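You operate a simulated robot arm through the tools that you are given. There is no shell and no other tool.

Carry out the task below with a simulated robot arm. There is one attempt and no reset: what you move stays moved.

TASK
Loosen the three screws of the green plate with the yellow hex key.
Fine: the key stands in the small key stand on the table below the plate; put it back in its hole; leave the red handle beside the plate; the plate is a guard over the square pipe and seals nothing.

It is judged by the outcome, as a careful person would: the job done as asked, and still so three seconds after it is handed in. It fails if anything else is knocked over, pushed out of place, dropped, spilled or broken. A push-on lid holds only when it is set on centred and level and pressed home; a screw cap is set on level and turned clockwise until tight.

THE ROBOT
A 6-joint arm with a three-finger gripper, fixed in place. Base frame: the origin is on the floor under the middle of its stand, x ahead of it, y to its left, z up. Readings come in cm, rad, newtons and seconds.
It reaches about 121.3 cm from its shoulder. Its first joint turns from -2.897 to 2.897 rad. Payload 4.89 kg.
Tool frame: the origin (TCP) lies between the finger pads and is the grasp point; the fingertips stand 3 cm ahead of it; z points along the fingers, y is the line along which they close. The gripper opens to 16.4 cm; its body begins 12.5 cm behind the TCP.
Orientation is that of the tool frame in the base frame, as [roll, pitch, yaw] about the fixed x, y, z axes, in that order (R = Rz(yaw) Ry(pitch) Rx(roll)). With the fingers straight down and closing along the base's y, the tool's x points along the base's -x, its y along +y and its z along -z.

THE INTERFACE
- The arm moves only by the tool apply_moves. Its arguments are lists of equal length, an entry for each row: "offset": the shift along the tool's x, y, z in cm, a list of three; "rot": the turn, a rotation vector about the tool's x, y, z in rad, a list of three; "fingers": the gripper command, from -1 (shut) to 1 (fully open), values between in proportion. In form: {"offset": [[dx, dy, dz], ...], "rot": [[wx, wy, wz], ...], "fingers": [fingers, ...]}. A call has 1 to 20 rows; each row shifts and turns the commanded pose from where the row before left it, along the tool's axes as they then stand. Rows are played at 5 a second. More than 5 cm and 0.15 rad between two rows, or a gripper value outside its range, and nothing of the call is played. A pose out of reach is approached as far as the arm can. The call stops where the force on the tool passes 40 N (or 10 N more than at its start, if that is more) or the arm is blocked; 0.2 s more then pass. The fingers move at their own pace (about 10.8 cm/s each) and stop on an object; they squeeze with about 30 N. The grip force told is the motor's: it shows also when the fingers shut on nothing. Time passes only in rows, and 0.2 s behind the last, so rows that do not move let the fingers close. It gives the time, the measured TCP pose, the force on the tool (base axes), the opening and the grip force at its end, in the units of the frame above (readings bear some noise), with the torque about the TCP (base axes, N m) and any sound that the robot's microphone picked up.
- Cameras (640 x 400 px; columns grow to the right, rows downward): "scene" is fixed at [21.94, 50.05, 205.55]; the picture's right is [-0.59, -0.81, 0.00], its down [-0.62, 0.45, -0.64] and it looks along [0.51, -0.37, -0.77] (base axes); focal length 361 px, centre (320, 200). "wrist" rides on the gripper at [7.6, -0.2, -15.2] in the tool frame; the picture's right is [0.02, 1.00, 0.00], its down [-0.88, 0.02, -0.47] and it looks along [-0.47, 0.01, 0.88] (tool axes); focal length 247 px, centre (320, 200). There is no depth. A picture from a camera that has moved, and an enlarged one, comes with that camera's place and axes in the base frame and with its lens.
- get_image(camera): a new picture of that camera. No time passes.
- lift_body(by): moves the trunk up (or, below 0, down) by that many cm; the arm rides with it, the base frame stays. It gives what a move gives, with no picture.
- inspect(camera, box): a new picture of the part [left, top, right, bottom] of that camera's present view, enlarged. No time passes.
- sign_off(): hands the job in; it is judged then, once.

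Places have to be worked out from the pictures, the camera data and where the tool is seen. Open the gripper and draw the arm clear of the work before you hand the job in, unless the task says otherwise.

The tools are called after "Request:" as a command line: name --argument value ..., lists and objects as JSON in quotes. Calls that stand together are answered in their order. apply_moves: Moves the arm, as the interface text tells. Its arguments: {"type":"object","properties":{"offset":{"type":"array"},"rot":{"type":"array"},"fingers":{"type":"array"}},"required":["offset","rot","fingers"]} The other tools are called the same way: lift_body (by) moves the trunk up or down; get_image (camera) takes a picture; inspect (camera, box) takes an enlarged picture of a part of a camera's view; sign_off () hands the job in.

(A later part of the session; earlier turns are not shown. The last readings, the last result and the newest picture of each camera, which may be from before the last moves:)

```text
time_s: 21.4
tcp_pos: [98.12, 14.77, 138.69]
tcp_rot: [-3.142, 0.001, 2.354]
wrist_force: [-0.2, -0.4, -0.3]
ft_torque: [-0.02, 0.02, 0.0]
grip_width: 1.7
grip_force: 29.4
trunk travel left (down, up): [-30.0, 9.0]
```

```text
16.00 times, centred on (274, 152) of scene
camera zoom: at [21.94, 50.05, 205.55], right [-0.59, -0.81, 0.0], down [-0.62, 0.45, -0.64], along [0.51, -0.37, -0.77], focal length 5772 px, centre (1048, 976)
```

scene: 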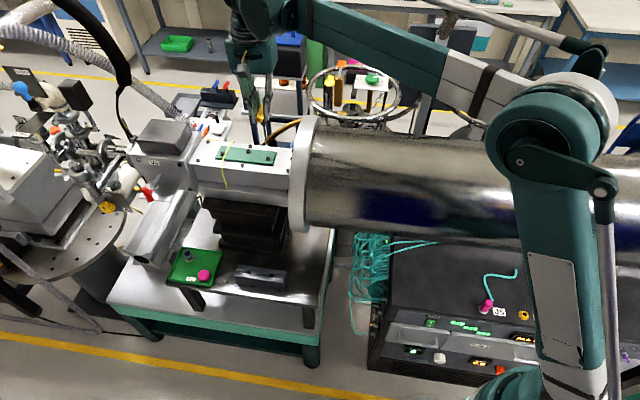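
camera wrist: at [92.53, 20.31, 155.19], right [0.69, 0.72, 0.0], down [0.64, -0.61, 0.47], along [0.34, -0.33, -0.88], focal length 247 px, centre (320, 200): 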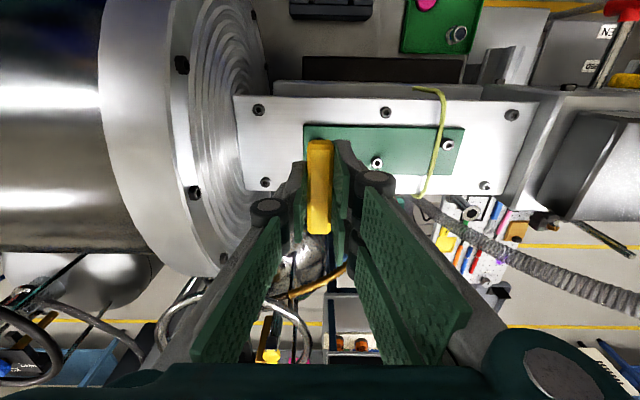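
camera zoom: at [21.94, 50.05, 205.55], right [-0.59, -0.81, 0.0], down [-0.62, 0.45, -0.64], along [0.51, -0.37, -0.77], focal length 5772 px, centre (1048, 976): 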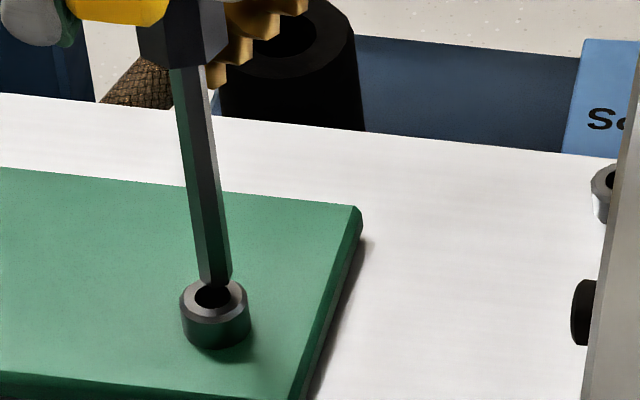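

Remaining offset: about +0.08 cm in tool y, ~0.5 cm to drop. I correct and lower in fine steps, watching the force.

Request:
apply_moves --offset '[[0, 0.08, 0], [0, 0, 0.15], [0, 0, 0.15], [0, 0, 0.1], [0, 0, 0]]' --rot '[[0, 0, 0], [0, 0, 0], [0, 0, 0], [0, 0, 0], [0, 0, 0]]' --fingers '[-1, -1, -1, -1, -1]'

Request:
inspect --camera "scene" --box '[270, 147, 279, 156]'

```text
time_s: 22.6
tcp_pos: [98.11, 14.88, 138.33]
tcp_rot: [-3.141, 0.001, 2.354]
wrist_force: [-1.1, 0.3, -0.8]
ft_torque: [0.01, -0.01, 0.03]
grip_width: 1.69
grip_force: 29.5
trunk travel left (down, up): [-30.0, 9.0]
```

```text
16.00 times, centred on (274, 152) of scene
camera zoom: at [21.94, 50.05, 205.55], right [-0.59, -0.81, 0.0], down [-0.62, 0.45, -0.64], along [0.51, -0.37, -0.77], focal length 5772 px, centre (1048, 976)
```

zoom: 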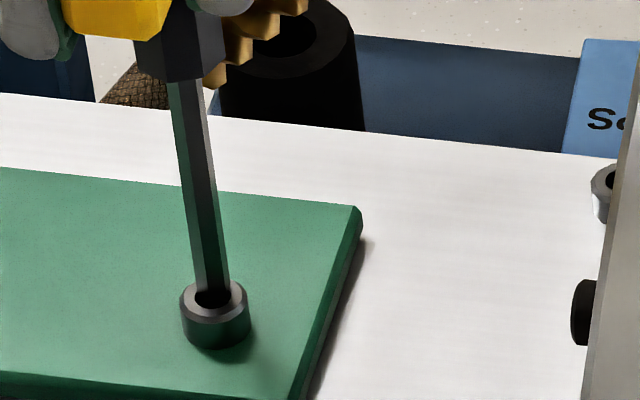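

No contact yet; the tip is over the socket mouth. I continue down 0.3 cm in small steps.

Request:
apply_moves --offset '[[0, 0, 0.1], [0, 0, 0.1], [0, 0, 0.1], [0, 0, 0]]' --rot '[[0, 0, 0], [0, 0, 0], [0, 0, 0], [0, 0, 0]]' --fingers '[-1, -1, -1, -1]'

Request:
inspect --camera "scene" --box '[270, 147, 279, 156]'

```text
time_s: 23.6
tcp_pos: [98.08, 14.92, 138.17]
tcp_rot: [3.141, 0.0, 2.355]
wrist_force: [-2.5, 2.1, -1.5]
ft_torque: [0.26, 0.26, 0.03]
grip_width: 1.7
grip_force: 30.0
trunk travel left (down, up): [-30.0, 9.0]
```

```text
16.00 times, centred on (274, 152) of scene
camera zoom: at [21.94, 50.05, 205.55], right [-0.59, -0.81, 0.0], down [-0.62, 0.45, -0.64], along [0.51, -0.37, -0.77], focal length 5772 px, centre (1048, 976)
```

zoom: 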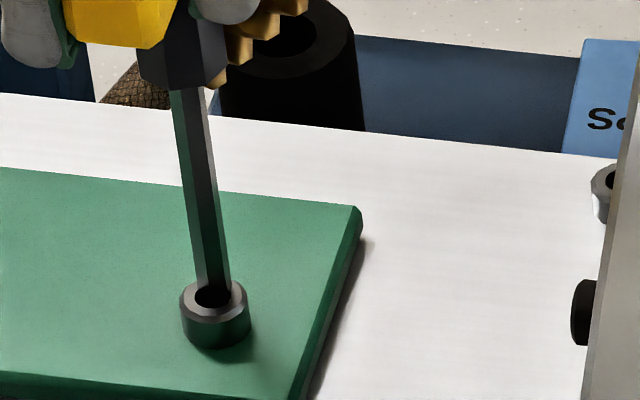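

A light side force of ~3 N toward tool +x appeared, meaning the tip bears on the far side of the socket mouth. I shift +0.1 cm along tool x to relieve it and read the force again.

Request:
apply_moves --offset '[[0.1, 0, 0], [0, 0, 0], [0, 0, 0]]' --rot '[[0, 0, 0], [0, 0, 0], [0, 0, 0]]' --fingers '[-1, -1, -1]'

Request:
inspect --camera "scene" --box '[270, 147, 279, 156]'

```text
time_s: 24.4
tcp_pos: [98.18, 14.98, 138.04]
tcp_rot: [-3.142, 0.0, 2.354]
wrist_force: [-1.1, 0.6, -0.9]
ft_torque: [0.15, 0.13, 0.0]
grip_width: 1.71
grip_force: 30.5
trunk travel left (down, up): [-30.0, 9.0]
```

```text
16.00 times, centred on (274, 152) of scene
camera zoom: at [21.94, 50.05, 205.55], right [-0.59, -0.81, 0.0], down [-0.62, 0.45, -0.64], along [0.51, -0.37, -0.77], focal length 5772 px, centre (1048, 976)
```

zoom: 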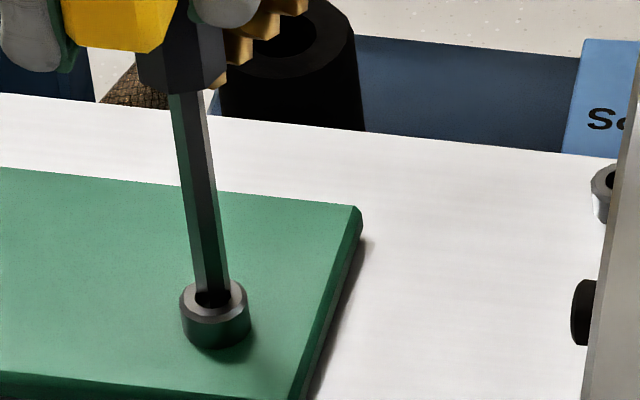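

Side force fell to about 1 N and the shaft sits lower. I shift a little more (+0.06 cm) and continue down gently 0.3 cm.

Request:
apply_moves --offset '[[0.06, 0, 0], [0, 0, 0.1], [0, 0, 0.1], [0, 0, 0.1], [0, 0, 0]]' --rot '[[0, 0, 0], [0, 0, 0], [0, 0, 0], [0, 0, 0], [0, 0, 0]]' --fingers '[-1, -1, -1, -1, -1]'

Request:
inspect --camera "scene" --box '[270, 147, 279, 156]'

```text
time_s: 25.6
tcp_pos: [98.01, 14.99, 137.99]
tcp_rot: [-3.14, 0.001, 2.354]
wrist_force: [0.0, 1.8, 17.7]
ft_torque: [0.19, -0.05, -0.03]
grip_width: 1.71
grip_force: 29.7
trunk travel left (down, up): [-30.0, 9.0]
```

```text
16.00 times, centred on (274, 152) of scene
camera zoom: at [21.94, 50.05, 205.55], right [-0.59, -0.81, 0.0], down [-0.62, 0.45, -0.64], along [0.51, -0.37, -0.77], focal length 5772 px, centre (1048, 976)
```

zoom: 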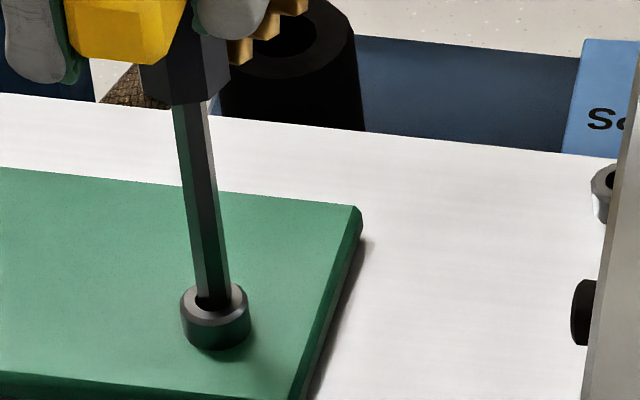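

The vertical force of 17.7 N with the collar ~1 cm lower shows the tip has entered the socket and rests on its bottom. I ease off slightly and begin turning counter-clockwise seen from above (negative about tool z), in small steps to watch the torque.

Request:
apply_moves --offset '[[0, 0, -0.05], [0, 0, 0], [0, 0, 0], [0, 0, 0]]' --rot '[[0, 0, 0], [0, 0, -0.06], [0, 0, -0.06], [0, 0, 0]]' --fingers '[-1, -1, -1, -1]'

Request:
inspect --camera "scene" --box '[270, 147, 279, 156]'

```text
time_s: 26.6
tcp_pos: [98.04, 15.06, 137.9]
tcp_rot: [-3.141, -0.001, 2.475]
wrist_force: [-0.1, -2.0, 13.5]
ft_torque: [-0.16, -0.02, -0.04]
grip_width: 1.71
grip_force: 30.1
trunk travel left (down, up): [-30.0, 9.0]
```

```text
16.00 times, centred on (274, 152) of scene
camera zoom: at [21.94, 50.05, 205.55], right [-0.59, -0.81, 0.0], down [-0.62, 0.45, -0.64], along [0.51, -0.37, -0.77], focal length 5772 px, centre (1048, 976)
```

zoom: 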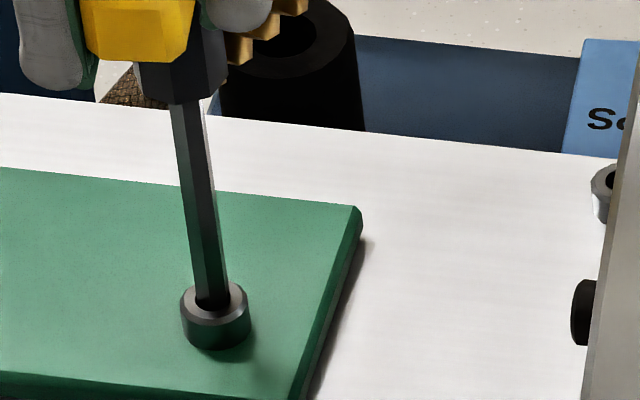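

Yaw went to 2.475 with only −0.04 N m: not yet biting. I continue turning counter-clockwise in small steps.

Request:
apply_moves --offset '[[0, 0, 0], [0, 0, 0], [0, 0, 0], [0, 0, 0]]' --rot '[[0, 0, -0.08], [0, 0, -0.08], [0, 0, -0.08], [0, 0, 0]]' --fingers '[-1, -1, -1, -1]'

Request:
inspect --camera "scene" --box '[270, 147, 279, 156]'

```text
time_s: 27.6
tcp_pos: [97.94, 15.02, 137.86]
tcp_rot: [-3.141, -0.001, 2.715]
wrist_force: [2.6, -1.7, 15.2]
ft_torque: [-0.32, -0.35, -0.05]
grip_width: 1.68
grip_force: 30.1
trunk travel left (down, up): [-30.0, 9.0]
```

```text
16.00 times, centred on (274, 152) of scene
camera zoom: at [21.94, 50.05, 205.55], right [-0.59, -0.81, 0.0], down [-0.62, 0.45, -0.64], along [0.51, -0.37, -0.77], focal length 5772 px, centre (1048, 976)
```

zoom: 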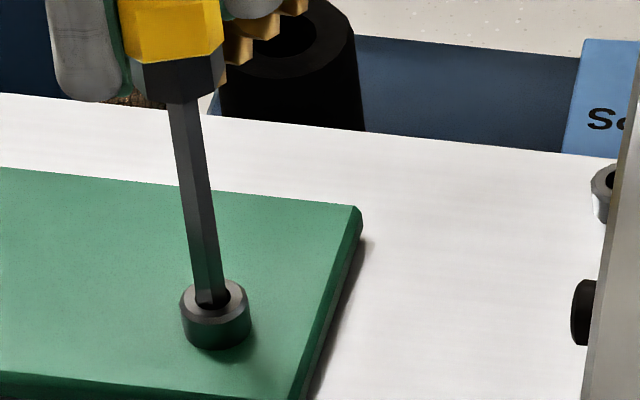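

The torque is still nearly nil, so the hex may not have fallen into register or the screw is free-running. I keep turning counter-clockwise another ~0.4 rad and watch for a drop in vertical force or a rise in torque.

Request:
apply_moves --offset '[[0, 0, 0], [0, 0, 0], [0, 0, 0], [0, 0, 0], [0, 0, 0]]' --rot '[[0, 0, -0.1], [0, 0, -0.1], [0, 0, -0.1], [0, 0, -0.1], [0, 0, 0]]' --fingers '[-1, -1, -1, -1, -1]'

Request:
inspect --camera "scene" --box '[270, 147, 279, 156]'

Request:
get_image --camera "wrist"

```text
time_s: 28.8
tcp_pos: [98.17, 15.05, 137.81]
tcp_rot: [-3.141, 0.0, 3.116]
wrist_force: [-0.9, -2.5, 1.0]
ft_torque: [-0.18, 0.04, -0.06]
grip_width: 1.69
grip_force: 30.0
trunk travel left (down, up): [-30.0, 9.0]
```

```text
16.00 times, centred on (274, 152) of scene
camera zoom: at [21.94, 50.05, 205.55], right [-0.59, -0.81, 0.0], down [-0.62, 0.45, -0.64], along [0.51, -0.37, -0.77], focal length 5772 px, centre (1048, 976)
```

zoom: 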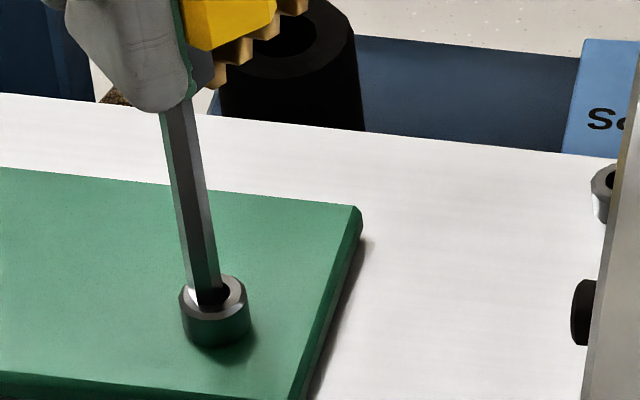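

```text
taken
camera wrist: at [90.36, 15.03, 153.16], right [0.0, 1.0, 0.0], down [0.88, 0.0, 0.47], along [0.47, 0.0, -0.88], focal length 247 px, centre (320, 200)
```

wrist: 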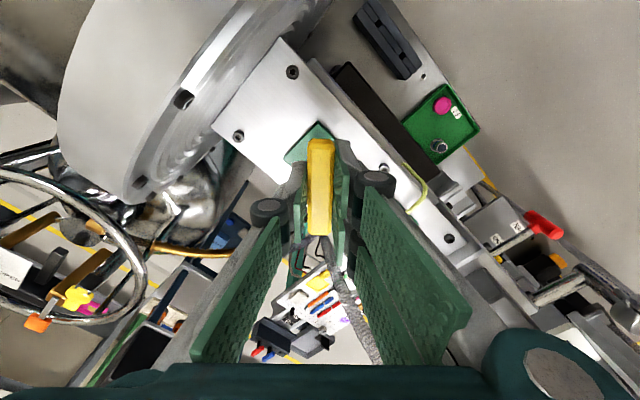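

The vertical force dropped and the shaft now leans and sits off to the left, which suggests the key axis is not exactly on the TCP axis, so turning swept it sideways. I lift 1.5 cm straight up to free the tip and measure that eccentricity before trying again.

Request:
apply_moves --offset '[[0, 0, -0.5], [0, 0, -0.5], [0, 0, -0.5], [0, 0, 0]]' --rot '[[0, 0, 0], [0, 0, 0], [0, 0, 0], [0, 0, 0]]' --fingers '[-1, -1, -1, -1]'

Request:
inspect --camera "scene" --box '[270, 147, 279, 156]'

Request:
inspect --camera "wrist" --box '[260, 110, 380, 250]'

```text
time_s: 29.8
tcp_pos: [98.03, 14.97, 139.49]
tcp_rot: [3.141, 0.002, 3.116]
wrist_force: [-0.3, -0.4, 0.1]
ft_torque: [0.01, 0.0, 0.01]
grip_width: 1.66
grip_force: 29.9
trunk travel left (down, up): [-30.0, 9.0]
```

```text
16.00 times, centred on (274, 152) of scene
camera zoom: at [21.94, 50.05, 205.55], right [-0.59, -0.81, 0.0], down [-0.62, 0.45, -0.64], along [0.51, -0.37, -0.77], focal length 5772 px, centre (1048, 976)
```

zoom: 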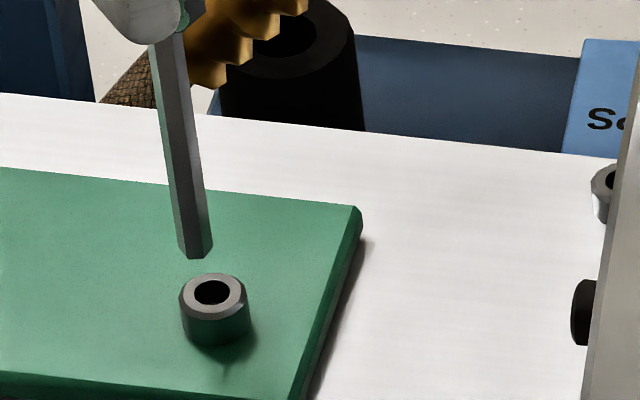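

```text
2.86 times, centred on (320, 180) of wrist
camera zoom: at [90.3, 15.01, 154.81], right [0.01, 1.0, 0.0], down [0.88, 0.0, 0.47], along [0.47, 0.0, -0.88], focal length 706 px, centre (320, 257)
```

zoom: 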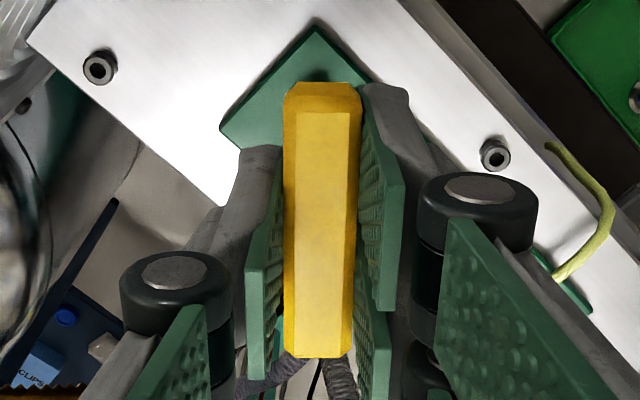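

The tip is free again. The screw head A looks slightly changed in height, so I take the same frame as before to compare it with screw B.

Request:
inspect --camera "scene" --box '[250, 130, 290, 165]'

Request:
inspect --camera "scene" --box '[268, 145, 286, 157]'

```text
11.43 times, centred on (270, 148) of scene
camera zoom: at [21.94, 50.05, 205.55], right [-0.59, -0.81, 0.0], down [-0.62, 0.45, -0.64], along [0.51, -0.37, -0.77], focal length 4122 px, centre (891, 800)
```

zoom: 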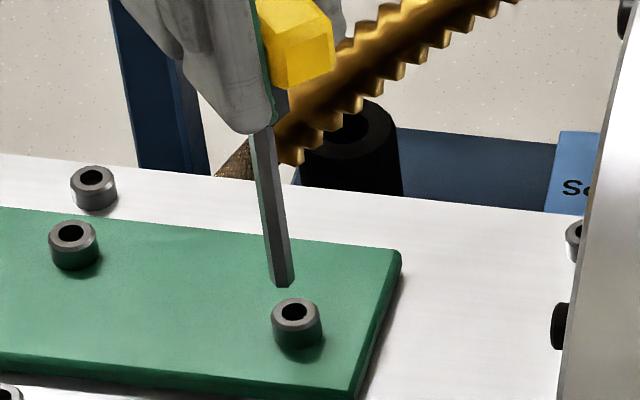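

```text
16.00 times, centred on (277, 151) of scene
camera zoom: at [21.94, 50.05, 205.55], right [-0.59, -0.81, 0.0], down [-0.62, 0.45, -0.64], along [0.51, -0.37, -0.77], focal length 5772 px, centre (1008, 984)
```

zoom: 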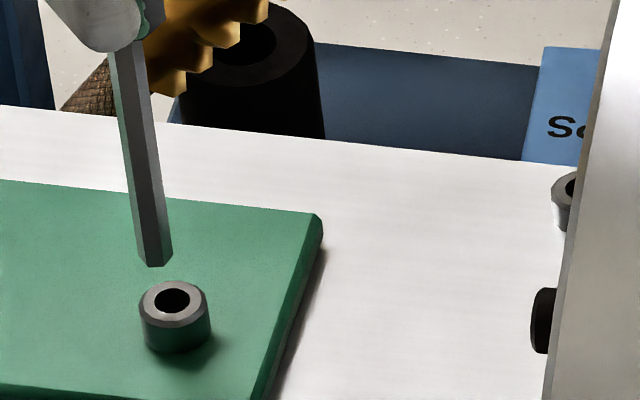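

Screw A seems to have risen ~0.07 cm relative to before, so the key did grip at the end. To turn concentrically I need the key's true axis: I rotate back to the first yaw at this same height (free in air) and compare tip positions.

Request:
apply_moves --offset '[[0, 0, 0], [0, 0, 0], [0, 0, 0], [0, 0, 0], [0, 0, 0], [0, 0, 0], [0, 0, 0]]' --rot '[[0, 0, 0.127], [0, 0, 0.127], [0, 0, 0.127], [0, 0, 0.127], [0, 0, 0.126], [0, 0, 0.126], [0, 0, 0]]' --fingers '[-1, -1, -1, -1, -1, -1, -1]'

Request:
inspect --camera "scene" --box '[268, 145, 286, 157]'

Request:
inspect --camera "scene" --box '[250, 130, 290, 165]'

```text
time_s: 31.4
tcp_pos: [98.04, 15.07, 139.35]
tcp_rot: [3.141, 0.001, 2.352]
wrist_force: [-0.2, -0.1, -1.7]
ft_torque: [0.02, -0.02, 0.0]
grip_width: 1.68
grip_force: 29.6
trunk travel left (down, up): [-30.0, 9.0]
```

```text
16.00 times, centred on (277, 151) of scene
camera zoom: at [21.94, 50.05, 205.55], right [-0.59, -0.81, 0.0], down [-0.62, 0.45, -0.64], along [0.51, -0.37, -0.77], focal length 5772 px, centre (1008, 984)
```

zoom: 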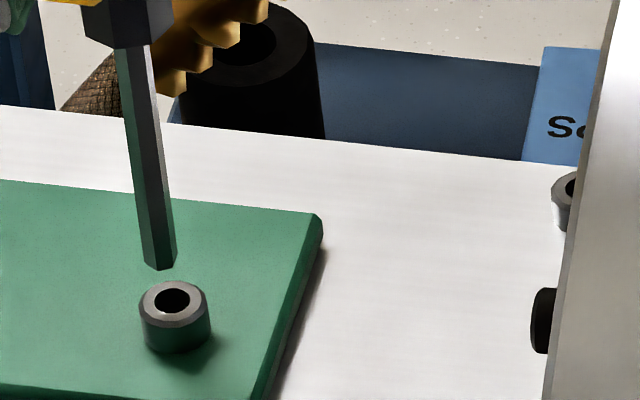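

```text
11.43 times, centred on (270, 148) of scene
camera zoom: at [21.94, 50.05, 205.55], right [-0.59, -0.81, 0.0], down [-0.62, 0.45, -0.64], along [0.51, -0.37, -0.77], focal length 4122 px, centre (891, 800)
```

zoom: 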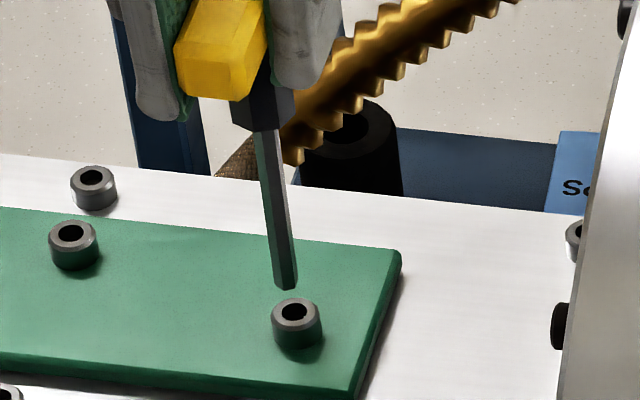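

In-air comparison shows the tip eccentricity is small (about −0.07, −0.12 cm in the tool frame). I turn back to yaw ≈2.07 (the same hex phase as 3.116, minus 60°) so there is room to turn, correct the tip ~0.12 cm toward the socket, and lower to just above it.

Request:
apply_moves --offset '[[0, 0, 0], [0, 0, 0], [-0.07, -0.107, 0], [0, 0, 0.3], [0, 0, 0.3], [0, 0, 0]]' --rot '[[0, 0, 0.142], [0, 0, 0.141], [0, 0, 0], [0, 0, 0], [0, 0, 0], [0, 0, 0]]' --fingers '[-1, -1, -1, -1, -1, -1]'

Request:
inspect --camera "scene" --box '[268, 145, 286, 157]'

```text
time_s: 32.8
tcp_pos: [97.97, 14.93, 138.69]
tcp_rot: [3.141, 0.0, 2.071]
wrist_force: [1.5, 0.0, 0.0]
ft_torque: [0.01, 0.0, 0.03]
grip_width: 1.68
grip_force: 29.9
trunk travel left (down, up): [-30.0, 9.0]
```

```text
16.00 times, centred on (277, 151) of scene
camera zoom: at [21.94, 50.05, 205.55], right [-0.59, -0.81, 0.0], down [-0.62, 0.45, -0.64], along [0.51, -0.37, -0.77], focal length 5772 px, centre (1008, 984)
```

zoom: 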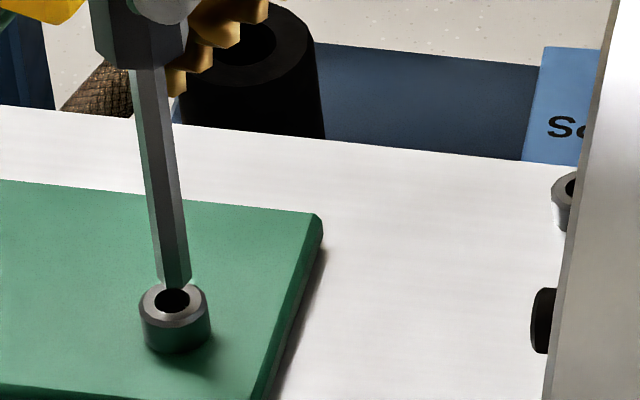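

Tip is centred within ~0.1 cm, about 0.55 cm above the socket plane. I correct +0.08 along the pipe and lower 0.4 cm.

Request:
apply_moves --offset '[[0.02, 0.077, 0], [0, 0, 0.2], [0, 0, 0.2], [0, 0, 0]]' --rot '[[0, 0, 0], [0, 0, 0], [0, 0, 0], [0, 0, 0]]' --fingers '[-1, -1, -1, -1]'

Request:
inspect --camera "scene" --box '[268, 145, 286, 157]'

```text
time_s: 33.8
tcp_pos: [98.01, 14.94, 138.43]
tcp_rot: [3.141, 0.001, 2.072]
wrist_force: [0.4, -0.3, -0.5]
ft_torque: [-0.01, 0.01, 0.01]
grip_width: 1.69
grip_force: 29.6
trunk travel left (down, up): [-30.0, 9.0]
```

```text
16.00 times, centred on (277, 151) of scene
camera zoom: at [21.94, 50.05, 205.55], right [-0.59, -0.81, 0.0], down [-0.62, 0.45, -0.64], along [0.51, -0.37, -0.77], focal length 5772 px, centre (1008, 984)
```

zoom: 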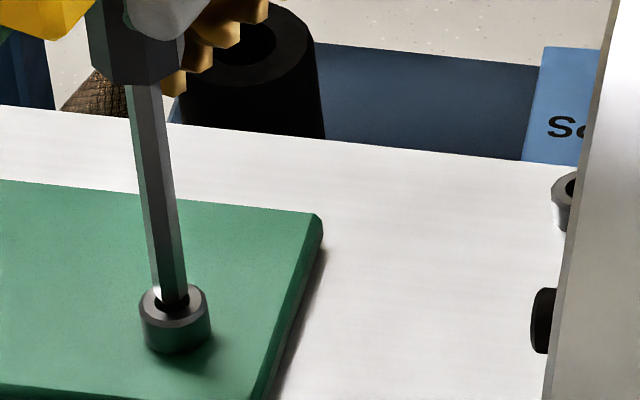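

The tip is in the socket mouth with no force. I lower further in 0.1 cm steps.

Request:
apply_moves --offset '[[0, 0, 0.1], [0, 0, 0.1], [0, 0, 0.1], [0, 0, 0]]' --rot '[[0, 0, 0], [0, 0, 0], [0, 0, 0], [0, 0, 0]]' --fingers '[-1, -1, -1, -1]'

Request:
inspect --camera "scene" --box '[268, 145, 286, 157]'

```text
time_s: 34.8
tcp_pos: [97.98, 15.0, 138.0]
tcp_rot: [3.141, 0.0, 2.071]
wrist_force: [-0.1, 0.3, 0.1]
ft_torque: [-0.02, 0.02, -0.02]
grip_width: 1.69
grip_force: 30.3
trunk travel left (down, up): [-30.0, 9.0]
```

```text
16.00 times, centred on (277, 151) of scene
camera zoom: at [21.94, 50.05, 205.55], right [-0.59, -0.81, 0.0], down [-0.62, 0.45, -0.64], along [0.51, -0.37, -0.77], focal length 5772 px, centre (1008, 984)
```

zoom: 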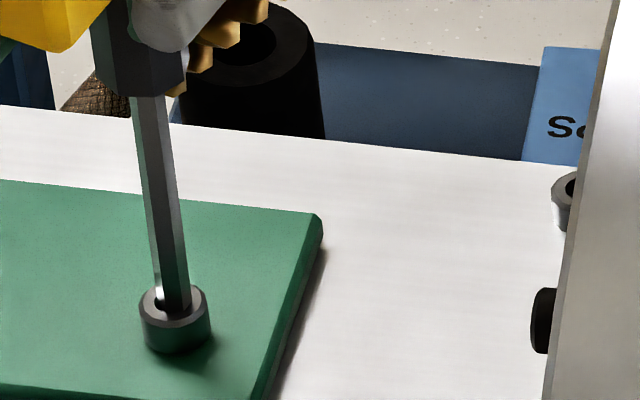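

Still no force and the shaft now disappears behind the near rim: it is entering the socket. I continue until it bottoms lightly.

Request:
apply_moves --offset '[[0, 0, 0.1], [0, 0, 0.1], [0, 0, 0]]' --rot '[[0, 0, 0], [0, 0, 0], [0, 0, 0]]' --fingers '[-1, -1, -1]'

Request:
inspect --camera "scene" --box '[268, 145, 286, 157]'

```text
time_s: 35.6
tcp_pos: [98.04, 14.94, 137.94]
tcp_rot: [-3.141, -0.001, 2.072]
wrist_force: [1.0, 1.9, -1.8]
ft_torque: [0.1, -0.01, -0.01]
grip_width: 1.68
grip_force: 30.1
trunk travel left (down, up): [-30.0, 9.0]
```

```text
16.00 times, centred on (277, 151) of scene
camera zoom: at [21.94, 50.05, 205.55], right [-0.59, -0.81, 0.0], down [-0.62, 0.45, -0.64], along [0.51, -0.37, -0.77], focal length 5772 px, centre (1008, 984)
```

zoom: 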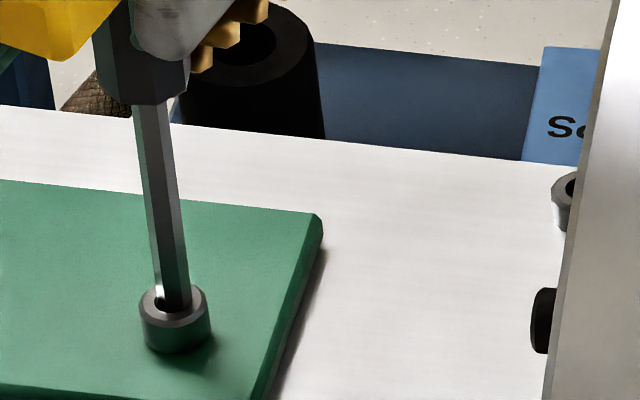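

A slight side force (~2 N) pushes toward +y, meaning the shaft touches the right wall inside the socket. I nudge 0.04 cm that way and lower another 0.2 cm.

Request:
apply_moves --offset '[[0.01, 0.04, 0], [0, 0, 0.1], [0, 0, 0.1], [0, 0, 0]]' --rot '[[0, 0, 0], [0, 0, 0], [0, 0, 0], [0, 0, 0]]' --fingers '[-1, -1, -1, -1]'

Request:
inspect --camera "scene" --box '[268, 145, 286, 157]'

```text
time_s: 36.6
tcp_pos: [98.07, 14.89, 137.73]
tcp_rot: [3.14, 0.001, 2.072]
wrist_force: [0.4, -0.1, 7.6]
ft_torque: [-0.05, -0.07, -0.03]
grip_width: 1.67
grip_force: 29.9
trunk travel left (down, up): [-30.0, 9.0]
```

```text
16.00 times, centred on (277, 151) of scene
camera zoom: at [21.94, 50.05, 205.55], right [-0.59, -0.81, 0.0], down [-0.62, 0.45, -0.64], along [0.51, -0.37, -0.77], focal length 5772 px, centre (1008, 984)
```

zoom: 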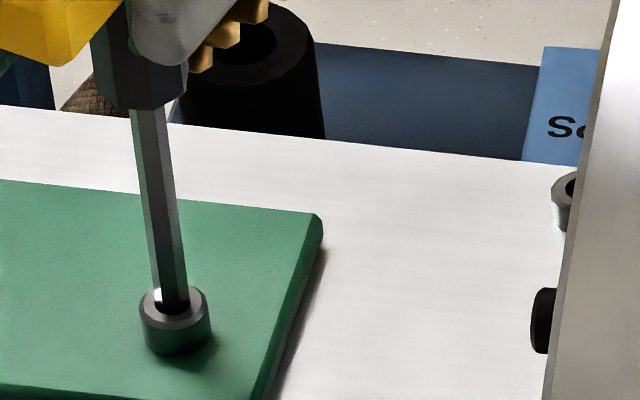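

Seated: 7.6 N vertical, no side force, about 0.45 cm deep. I now turn counter-clockwise with small compensation for the eccentricity and a slight rise per step, first 0.4 rad.

Request:
apply_moves --offset '[[0.012, -0.007, 0], [0.012, -0.007, -0.01], [0.012, -0.007, -0.01], [0.012, -0.007, -0.01], [0, 0, 0]]' --rot '[[0, 0, -0.1], [0, 0, -0.1], [0, 0, -0.1], [0, 0, -0.1], [0, 0, 0]]' --fingers '[-1, -1, -1, -1, -1]'

Request:
inspect --camera "scene" --box '[268, 145, 286, 157]'

```text
time_s: 37.8
tcp_pos: [97.89, 15.0, 137.75]
tcp_rot: [3.141, 0.0, 2.473]
wrist_force: [4.4, -3.9, 17.7]
ft_torque: [-0.48, -0.46, -0.05]
grip_width: 1.69
grip_force: 30.0
trunk travel left (down, up): [-30.0, 9.0]
```

```text
16.00 times, centred on (277, 151) of scene
camera zoom: at [21.94, 50.05, 205.55], right [-0.59, -0.81, 0.0], down [-0.62, 0.45, -0.64], along [0.51, -0.37, -0.77], focal length 5772 px, centre (1008, 984)
```

zoom: 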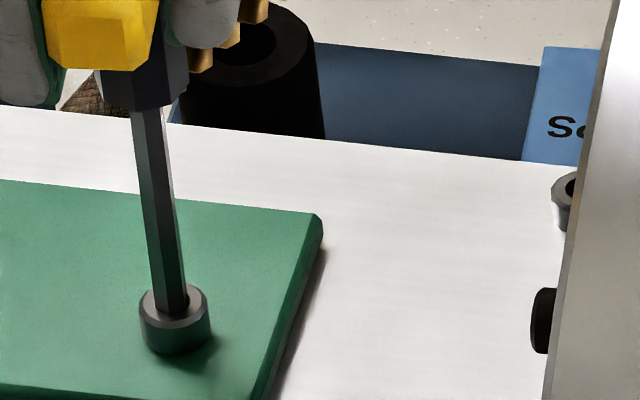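

The screw seems to push up (17.7 N) and the shaft bears on the near wall (−n force ~6 N), so my eccentricity compensation overshot. I back off 0.06 cm along tool −x and lift 0.1 cm to relax, then read.

Request:
apply_moves --offset '[[-0.06, 0, 0], [0, 0, -0.08], [0, 0, 0]]' --rot '[[0, 0, 0], [0, 0, 0], [0, 0, 0]]' --fingers '[-1, -1, -1]'

```text
time_s: 38.6
tcp_pos: [98.04, 14.94, 137.83]
tcp_rot: [3.142, -0.001, 2.472]
wrist_force: [-2.3, -0.3, 9.5]
ft_torque: [-0.07, 0.17, 0.01]
grip_width: 1.67
grip_force: 30.4
trunk travel left (down, up): [-30.0, 9.0]
```

Side force is back to ~2 N: the tip is truly confined in the socket. I continue turning 0.4 rad with no sideways compensation and a small rise.

Request:
apply_moves --offset '[[0, 0, -0.01], [0, 0, -0.02], [0, 0, -0.02], [0, 0, -0.02], [0, 0, 0]]' --rot '[[0, 0, -0.1], [0, 0, -0.1], [0, 0, -0.1], [0, 0, -0.1], [0, 0, 0]]' --fingers '[-1, -1, -1, -1, -1]'

Request:
inspect --camera "scene" --box '[268, 145, 286, 157]'

```text
time_s: 39.8
tcp_pos: [98.07, 14.98, 137.8]
tcp_rot: [-3.141, 0.0, 2.872]
wrist_force: [-0.4, -1.4, 3.4]
ft_torque: [-0.07, 0.09, -0.04]
grip_width: 1.7
grip_force: 29.8
trunk travel left (down, up): [-30.0, 9.0]
```

```text
16.00 times, centred on (277, 151) of scene
camera zoom: at [21.94, 50.05, 205.55], right [-0.59, -0.81, 0.0], down [-0.62, 0.45, -0.64], along [0.51, -0.37, -0.77], focal length 5772 px, centre (1008, 984)
```

zoom: 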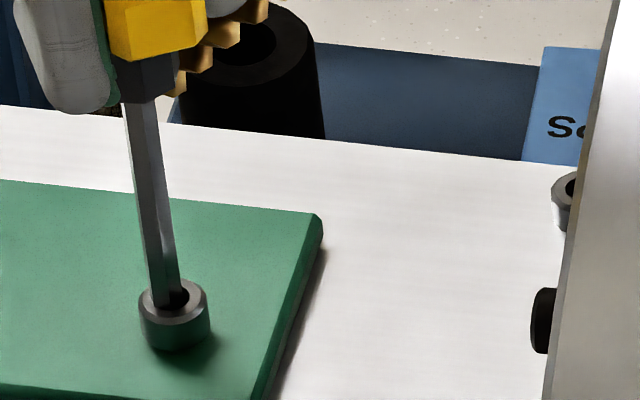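

Forces are low again (3 N vertical, ~1.5 N side) and the head looks a bit higher than before, consistent with unscrewing at roughly 0.6 cm per turn. I keep turning another 0.5 rad, rising about 0.01 cm per step.

Request:
apply_moves --offset '[[0, 0, 0], [0, 0, -0.01], [0, 0, -0.01], [0, 0, -0.01], [0, 0, -0.01], [0, 0, 0]]' --rot '[[0, 0, -0.1], [0, 0, -0.1], [0, 0, -0.1], [0, 0, -0.1], [0, 0, -0.1], [0, 0, 0]]' --fingers '[-1, -1, -1, -1, -1, -1]'

Request:
inspect --camera "scene" --box '[268, 145, 286, 157]'

```text
time_s: 41.2
tcp_pos: [98.0, 14.94, 137.89]
tcp_rot: [3.141, -0.002, -2.91]
wrist_force: [-1.1, -3.7, 12.8]
ft_torque: [-0.31, 0.11, -0.04]
grip_width: 1.68
grip_force: 29.7
trunk travel left (down, up): [-30.0, 9.0]
```

```text
16.00 times, centred on (277, 151) of scene
camera zoom: at [21.94, 50.05, 205.55], right [-0.59, -0.81, 0.0], down [-0.62, 0.45, -0.64], along [0.51, -0.37, -0.77], focal length 5772 px, centre (1008, 984)
```

zoom: 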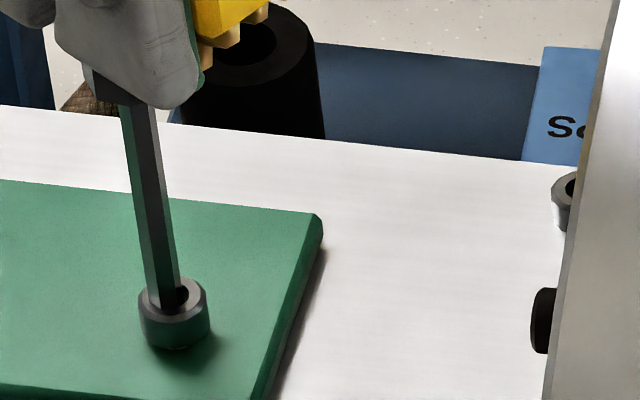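

The head has clearly risen now (~0.2 cm in about 118° in all). I ease the side load (−0.035 cm in base y), lift slightly and keep turning.

Request:
apply_moves --offset '[[0.008, -0.034, -0.06], [0, 0, -0.01], [0, 0, -0.01], [0, 0, -0.01], [0, 0, -0.01], [0, 0, 0]]' --rot '[[0, 0, 0], [0, 0, -0.1], [0, 0, -0.1], [0, 0, -0.1], [0, 0, -0.1], [0, 0, 0]]' --fingers '[-1, -1, -1, -1, -1, -1]'

Request:
inspect --camera "scene" --box '[268, 145, 286, 157]'

Request:
get_image --camera "scene"

```text
time_s: 42.6
tcp_pos: [98.1, 14.93, 137.89]
tcp_rot: [-3.141, 0.0, -2.51]
wrist_force: [0.4, -3.4, 4.0]
ft_torque: [-0.39, -0.06, -0.05]
grip_width: 1.67
grip_force: 30.2
trunk travel left (down, up): [-30.0, 9.0]
```

```text
16.00 times, centred on (277, 151) of scene
camera zoom: at [21.94, 50.05, 205.55], right [-0.59, -0.81, 0.0], down [-0.62, 0.45, -0.64], along [0.51, -0.37, -0.77], focal length 5772 px, centre (1008, 984)
```

zoom: 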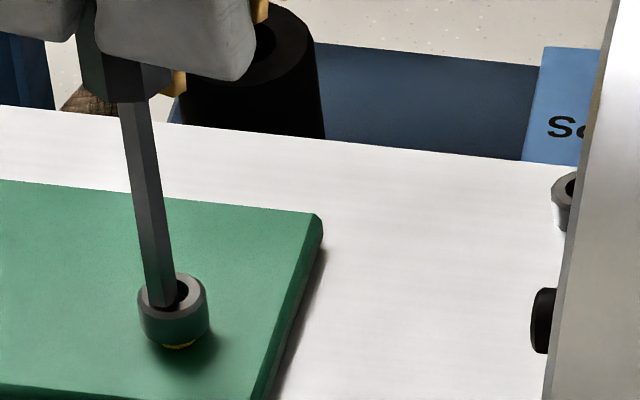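

```text
taken
```

scene: 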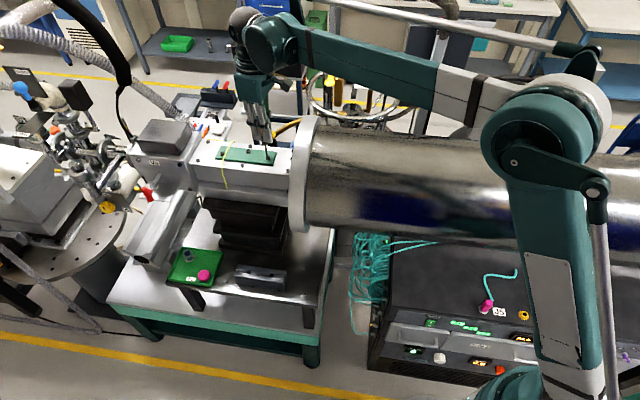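

A brass-coloured shank is now showing under the head of screw A, so it is indeed coming out of the plate. I ease the side load again and turn about another 0.6 rad to make a good half turn.

Request:
apply_moves --offset '[[0.018, -0.024, -0.02], [0, 0, -0.01], [0, 0, -0.01], [0, 0, -0.01], [0, 0, -0.01], [0, 0, -0.01], [0, 0, -0.01], [0, 0, 0]]' --rot '[[0, 0, 0], [0, 0, -0.1], [0, 0, -0.1], [0, 0, -0.1], [0, 0, -0.1], [0, 0, -0.1], [0, 0, -0.1], [0, 0, 0]]' --fingers '[-1, -1, -1, -1, -1, -1, -1, -1]'

Request:
inspect --camera "scene" --box '[268, 145, 286, 157]'

```text
time_s: 44.4
tcp_pos: [98.09, 14.95, 138.08]
tcp_rot: [3.141, 0.001, -1.91]
wrist_force: [2.0, -2.7, -0.9]
ft_torque: [-0.36, -0.17, -0.2]
grip_width: 1.68
grip_force: 30.0
trunk travel left (down, up): [-30.0, 9.0]
```

```text
16.00 times, centred on (277, 151) of scene
camera zoom: at [21.94, 50.05, 205.55], right [-0.59, -0.81, 0.0], down [-0.62, 0.45, -0.64], along [0.51, -0.37, -0.77], focal length 5772 px, centre (1008, 984)
```

zoom: 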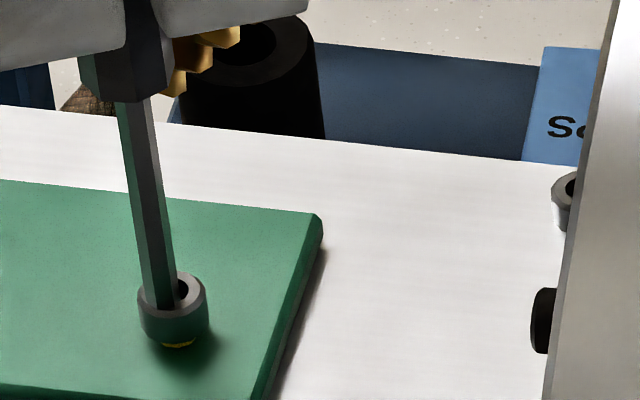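

Torque rose to −0.2 N m and the head stopped rising (total ≈0.35 cm, a bit under half a turn plus), so screw A looks to be at the end of its loose travel; I won't force it. I pull the key straight up and check screw A.

Request:
apply_moves --offset '[[0, 0, -0.3], [0, 0, -0.5], [0, 0, -1], [0, 0, -1.5], [0, 0, 0]]' --rot '[[0, 0, 0], [0, 0, 0], [0, 0, 0], [0, 0, 0], [0, 0, 0]]' --fingers '[-1, -1, -1, -1, -1]'

Request:
inspect --camera "scene" --box '[268, 145, 286, 157]'

Request:
inspect --camera "scene" --box '[220, 130, 290, 175]'

Request:
get_image --camera "wrist"

```text
time_s: 45.6
tcp_pos: [98.03, 14.85, 141.46]
tcp_rot: [-3.14, 0.001, -1.91]
wrist_force: [0.1, 0.3, -0.4]
ft_torque: [0.04, -0.04, -0.01]
grip_width: 1.7
grip_force: 29.9
trunk travel left (down, up): [-30.0, 9.0]
```

```text
16.00 times, centred on (277, 151) of scene
camera zoom: at [21.94, 50.05, 205.55], right [-0.59, -0.81, 0.0], down [-0.62, 0.45, -0.64], along [0.51, -0.37, -0.77], focal length 5772 px, centre (1008, 984)
```

zoom: 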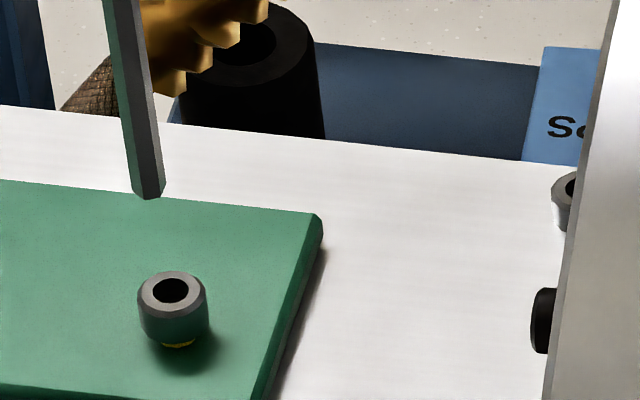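

```text
8.89 times, centred on (255, 152) of scene
camera zoom: at [21.94, 50.05, 205.55], right [-0.59, -0.81, 0.0], down [-0.62, 0.45, -0.64], along [0.51, -0.37, -0.77], focal length 3206 px, centre (898, 622)
```

zoom: 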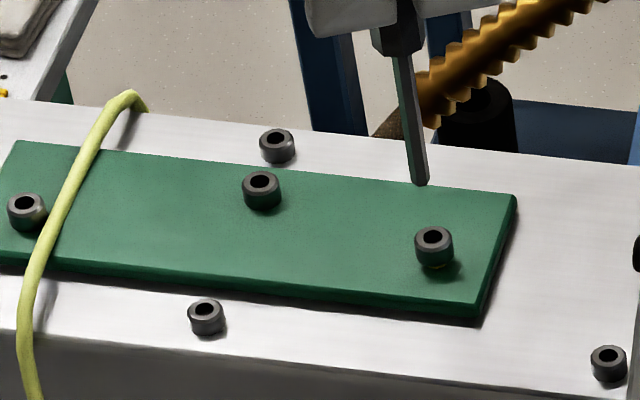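

```text
taken
camera wrist: at [95.49, 7.56, 156.8], right [-0.95, 0.31, 0.0], down [0.28, 0.84, 0.47], along [0.15, 0.45, -0.88], focal length 247 px, centre (320, 200)
```

wrist: 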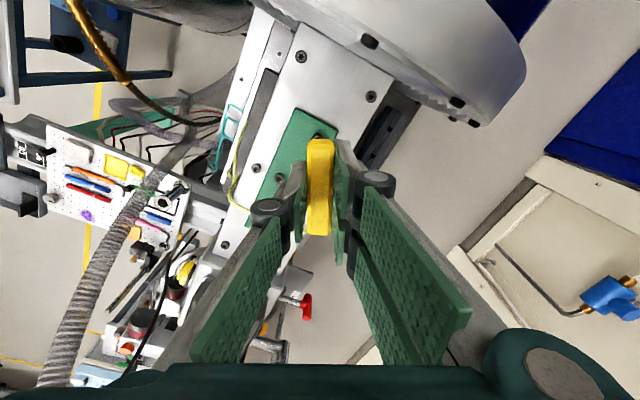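

Screw A now stands proud with its brass shank visible: loosened. I unwind the wrist in the air (clockwise, key free) to about yaw 1.31 so the next screw can be done in one long counter-clockwise stroke.

Request:
apply_moves --offset '[[0, 0, 0], [0, 0, 0], [0, 0, 0], [0, 0, 0], [0, 0, 0], [0, 0, 0], [0, 0, 0], [0, 0, 0], [0, 0, 0], [0, 0, 0], [0, 0, 0], [0, 0, 0], [0, 0, 0], [0, 0, 0], [0, 0, 0], [0, 0, 0]]' --rot '[[0, 0, 0.145], [0, 0, 0.145], [0, 0, 0.145], [0, 0, 0.145], [0, 0, 0.145], [0, 0, 0.145], [0, 0, 0.145], [0, 0, 0.145], [0, 0, 0.145], [0, 0, 0.145], [0, 0, 0.145], [0, 0, 0.145], [0, 0, 0.145], [0, 0, 0.145], [0, 0, 0], [0, 0, 0]]' --fingers '[-1, -1, -1, -1, -1, -1, -1, -1, -1, -1, -1, -1, -1, -1, -1, -1]'

Request:
inspect --camera "scene" --box '[250, 130, 290, 165]'

Request:
get_image --camera "wrist"

```text
time_s: 49.0
tcp_pos: [98.11, 14.89, 141.25]
tcp_rot: [-3.141, 0.001, 2.34]
wrist_force: [-1.5, -0.6, -0.5]
ft_torque: [0.01, 0.01, 0.01]
grip_width: 1.71
grip_force: 30.3
trunk travel left (down, up): [-30.0, 9.0]
```

```text
11.43 times, centred on (270, 148) of scene
camera zoom: at [21.94, 50.05, 205.55], right [-0.59, -0.81, 0.0], down [-0.62, 0.45, -0.64], along [0.51, -0.37, -0.77], focal length 4122 px, centre (891, 800)
```

zoom: 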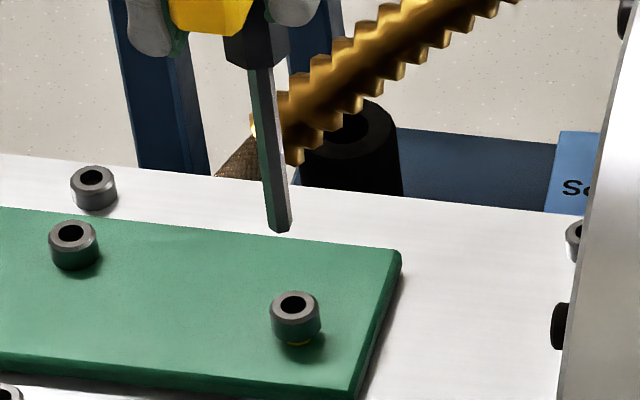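

```text
taken
camera wrist: at [92.53, 20.24, 156.65], right [0.7, 0.71, 0.0], down [0.63, -0.62, 0.47], along [0.34, -0.33, -0.88], focal length 247 px, centre (320, 200)
```

wrist: 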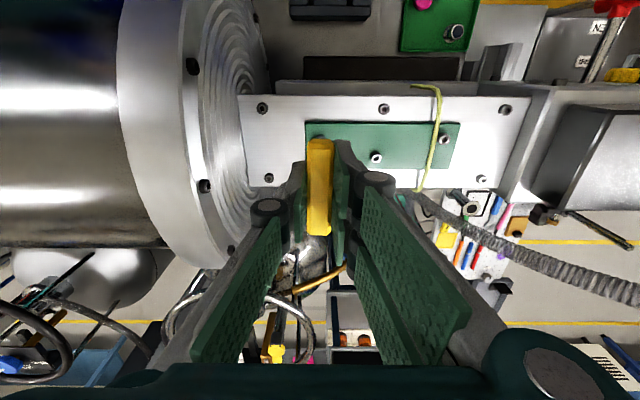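

Yaw is 2.34 and screws B and C are in view. I shift 7.0 cm along the pipe and 2.2 cm toward the far side to stand over screw B, then unwind the wrist another ~1.03 rad.

Request:
apply_moves --offset '[[-1.1, 3.485, 0], [-1.1, 3.485, 0], [0, 0, 0], [0, 0, 0], [0, 0, 0], [0, 0, 0], [0, 0, 0], [0, 0, 0], [0, 0, 0], [0, 0, 0]]' --rot '[[0, 0, 0], [0, 0, 0], [0, 0, 0.147], [0, 0, 0.147], [0, 0, 0.147], [0, 0, 0.147], [0, 0, 0.147], [0, 0, 0.147], [0, 0, 0.147], [0, 0, 0]]' --fingers '[-1, -1, -1, -1, -1, -1, -1, -1, -1, -1]'

Request:
inspect --camera "scene" --box '[230, 120, 270, 155]'

Request:
inspect --camera "scene" --box '[240, 140, 258, 152]'

Request:
get_image --camera "scene"

```text
time_s: 51.2
tcp_pos: [104.66, 18.23, 141.36]
tcp_rot: [-3.14, 0.0, 1.31]
wrist_force: [1.0, -0.1, -0.4]
ft_torque: [0.01, -0.01, 0.0]
grip_width: 1.69
grip_force: 29.7
trunk travel left (down, up): [-30.0, 9.0]
```

```text
11.43 times, centred on (250, 138) of scene
camera zoom: at [21.94, 50.05, 205.55], right [-0.59, -0.81, 0.0], down [-0.62, 0.45, -0.64], along [0.51, -0.37, -0.77], focal length 4122 px, centre (1120, 914)
```

zoom: 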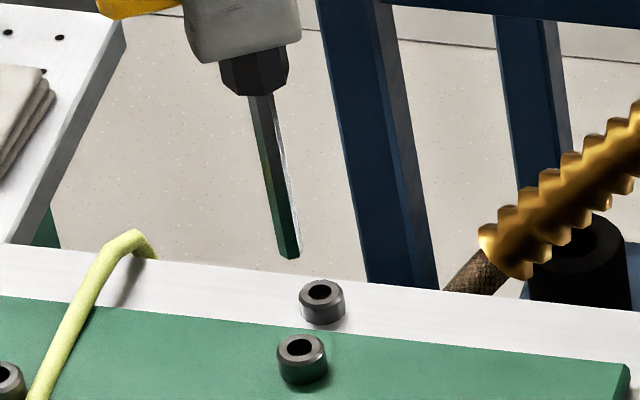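

```text
16.00 times, centred on (249, 146) of scene
camera zoom: at [21.94, 50.05, 205.55], right [-0.59, -0.81, 0.0], down [-0.62, 0.45, -0.64], along [0.51, -0.37, -0.77], focal length 5772 px, centre (1456, 1064)
```

zoom: 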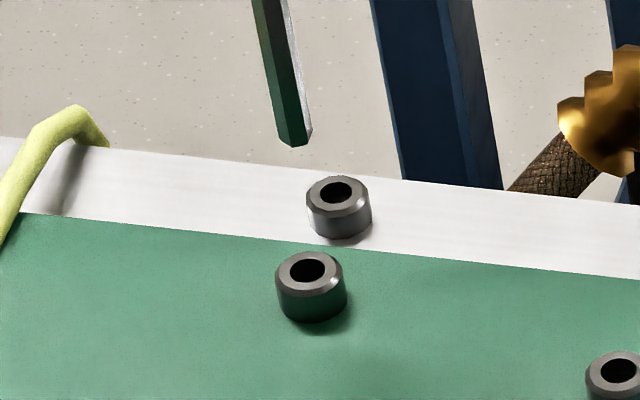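

```text
taken
```

scene: 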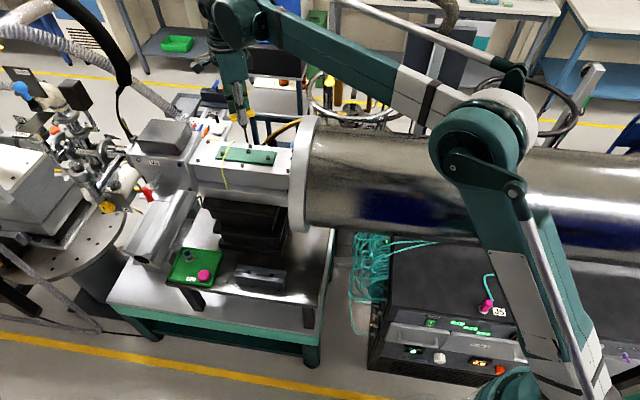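

Screw B of the plate is the lower one at picture (307, 267); the tip hangs about 3.2 cm above it and would land ~0.25 cm right of it. I shift accordingly and lower 2.2 cm.

Request:
apply_moves --offset '[[0.256, 0.056, 0], [0, 0, 0.8], [0, 0, 0.8], [0, 0, 0.6], [0, 0, 0]]' --rot '[[0, 0, 0], [0, 0, 0], [0, 0, 0], [0, 0, 0], [0, 0, 0]]' --fingers '[-1, -1, -1, -1, -1]'

Request:
inspect --camera "scene" --box '[240, 140, 258, 152]'

```text
time_s: 52.4
tcp_pos: [104.72, 18.48, 139.13]
tcp_rot: [-3.141, 0.001, 1.313]
wrist_force: [0.2, 1.0, 0.1]
ft_torque: [-0.02, 0.0, 0.01]
grip_width: 1.68
grip_force: 30.0
trunk travel left (down, up): [-30.0, 9.0]
```

```text
16.00 times, centred on (249, 146) of scene
camera zoom: at [21.94, 50.05, 205.55], right [-0.59, -0.81, 0.0], down [-0.62, 0.45, -0.64], along [0.51, -0.37, -0.77], focal length 5772 px, centre (1456, 1064)
```

zoom: 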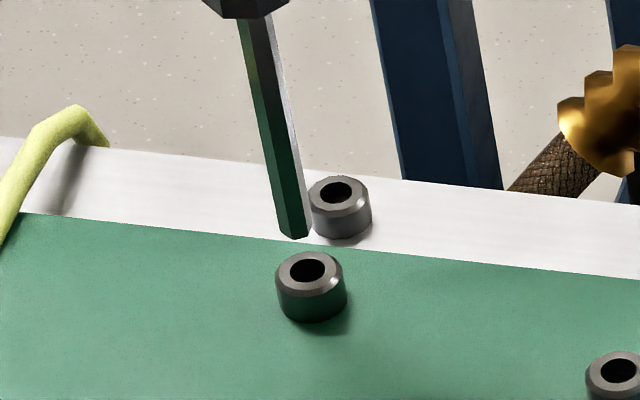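

Tip is about 1 cm above the socket plane and needs ~0.13 cm to the picture's right (−along). I correct and lower 0.6 cm.

Request:
apply_moves --offset '[[-0.112, -0.065, 0], [0, 0, 0.3], [0, 0, 0.3], [0, 0, 0]]' --rot '[[0, 0, 0], [0, 0, 0], [0, 0, 0], [0, 0, 0]]' --fingers '[-1, -1, -1, -1]'

Request:
inspect --camera "scene" --box '[240, 140, 258, 152]'

```text
time_s: 53.4
tcp_pos: [104.57, 18.33, 138.73]
tcp_rot: [3.139, -0.001, 1.313]
wrist_force: [1.0, 0.3, -1.0]
ft_torque: [0.02, 0.05, 0.0]
grip_width: 1.65
grip_force: 30.0
trunk travel left (down, up): [-30.0, 9.0]
```

```text
16.00 times, centred on (249, 146) of scene
camera zoom: at [21.94, 50.05, 205.55], right [-0.59, -0.81, 0.0], down [-0.62, 0.45, -0.64], along [0.51, -0.37, -0.77], focal length 5772 px, centre (1456, 1064)
```

zoom: 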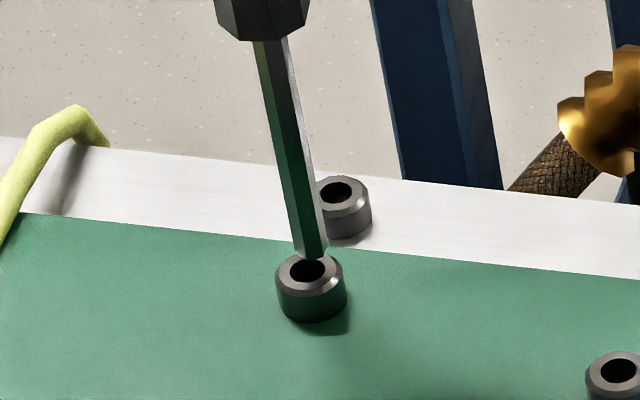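

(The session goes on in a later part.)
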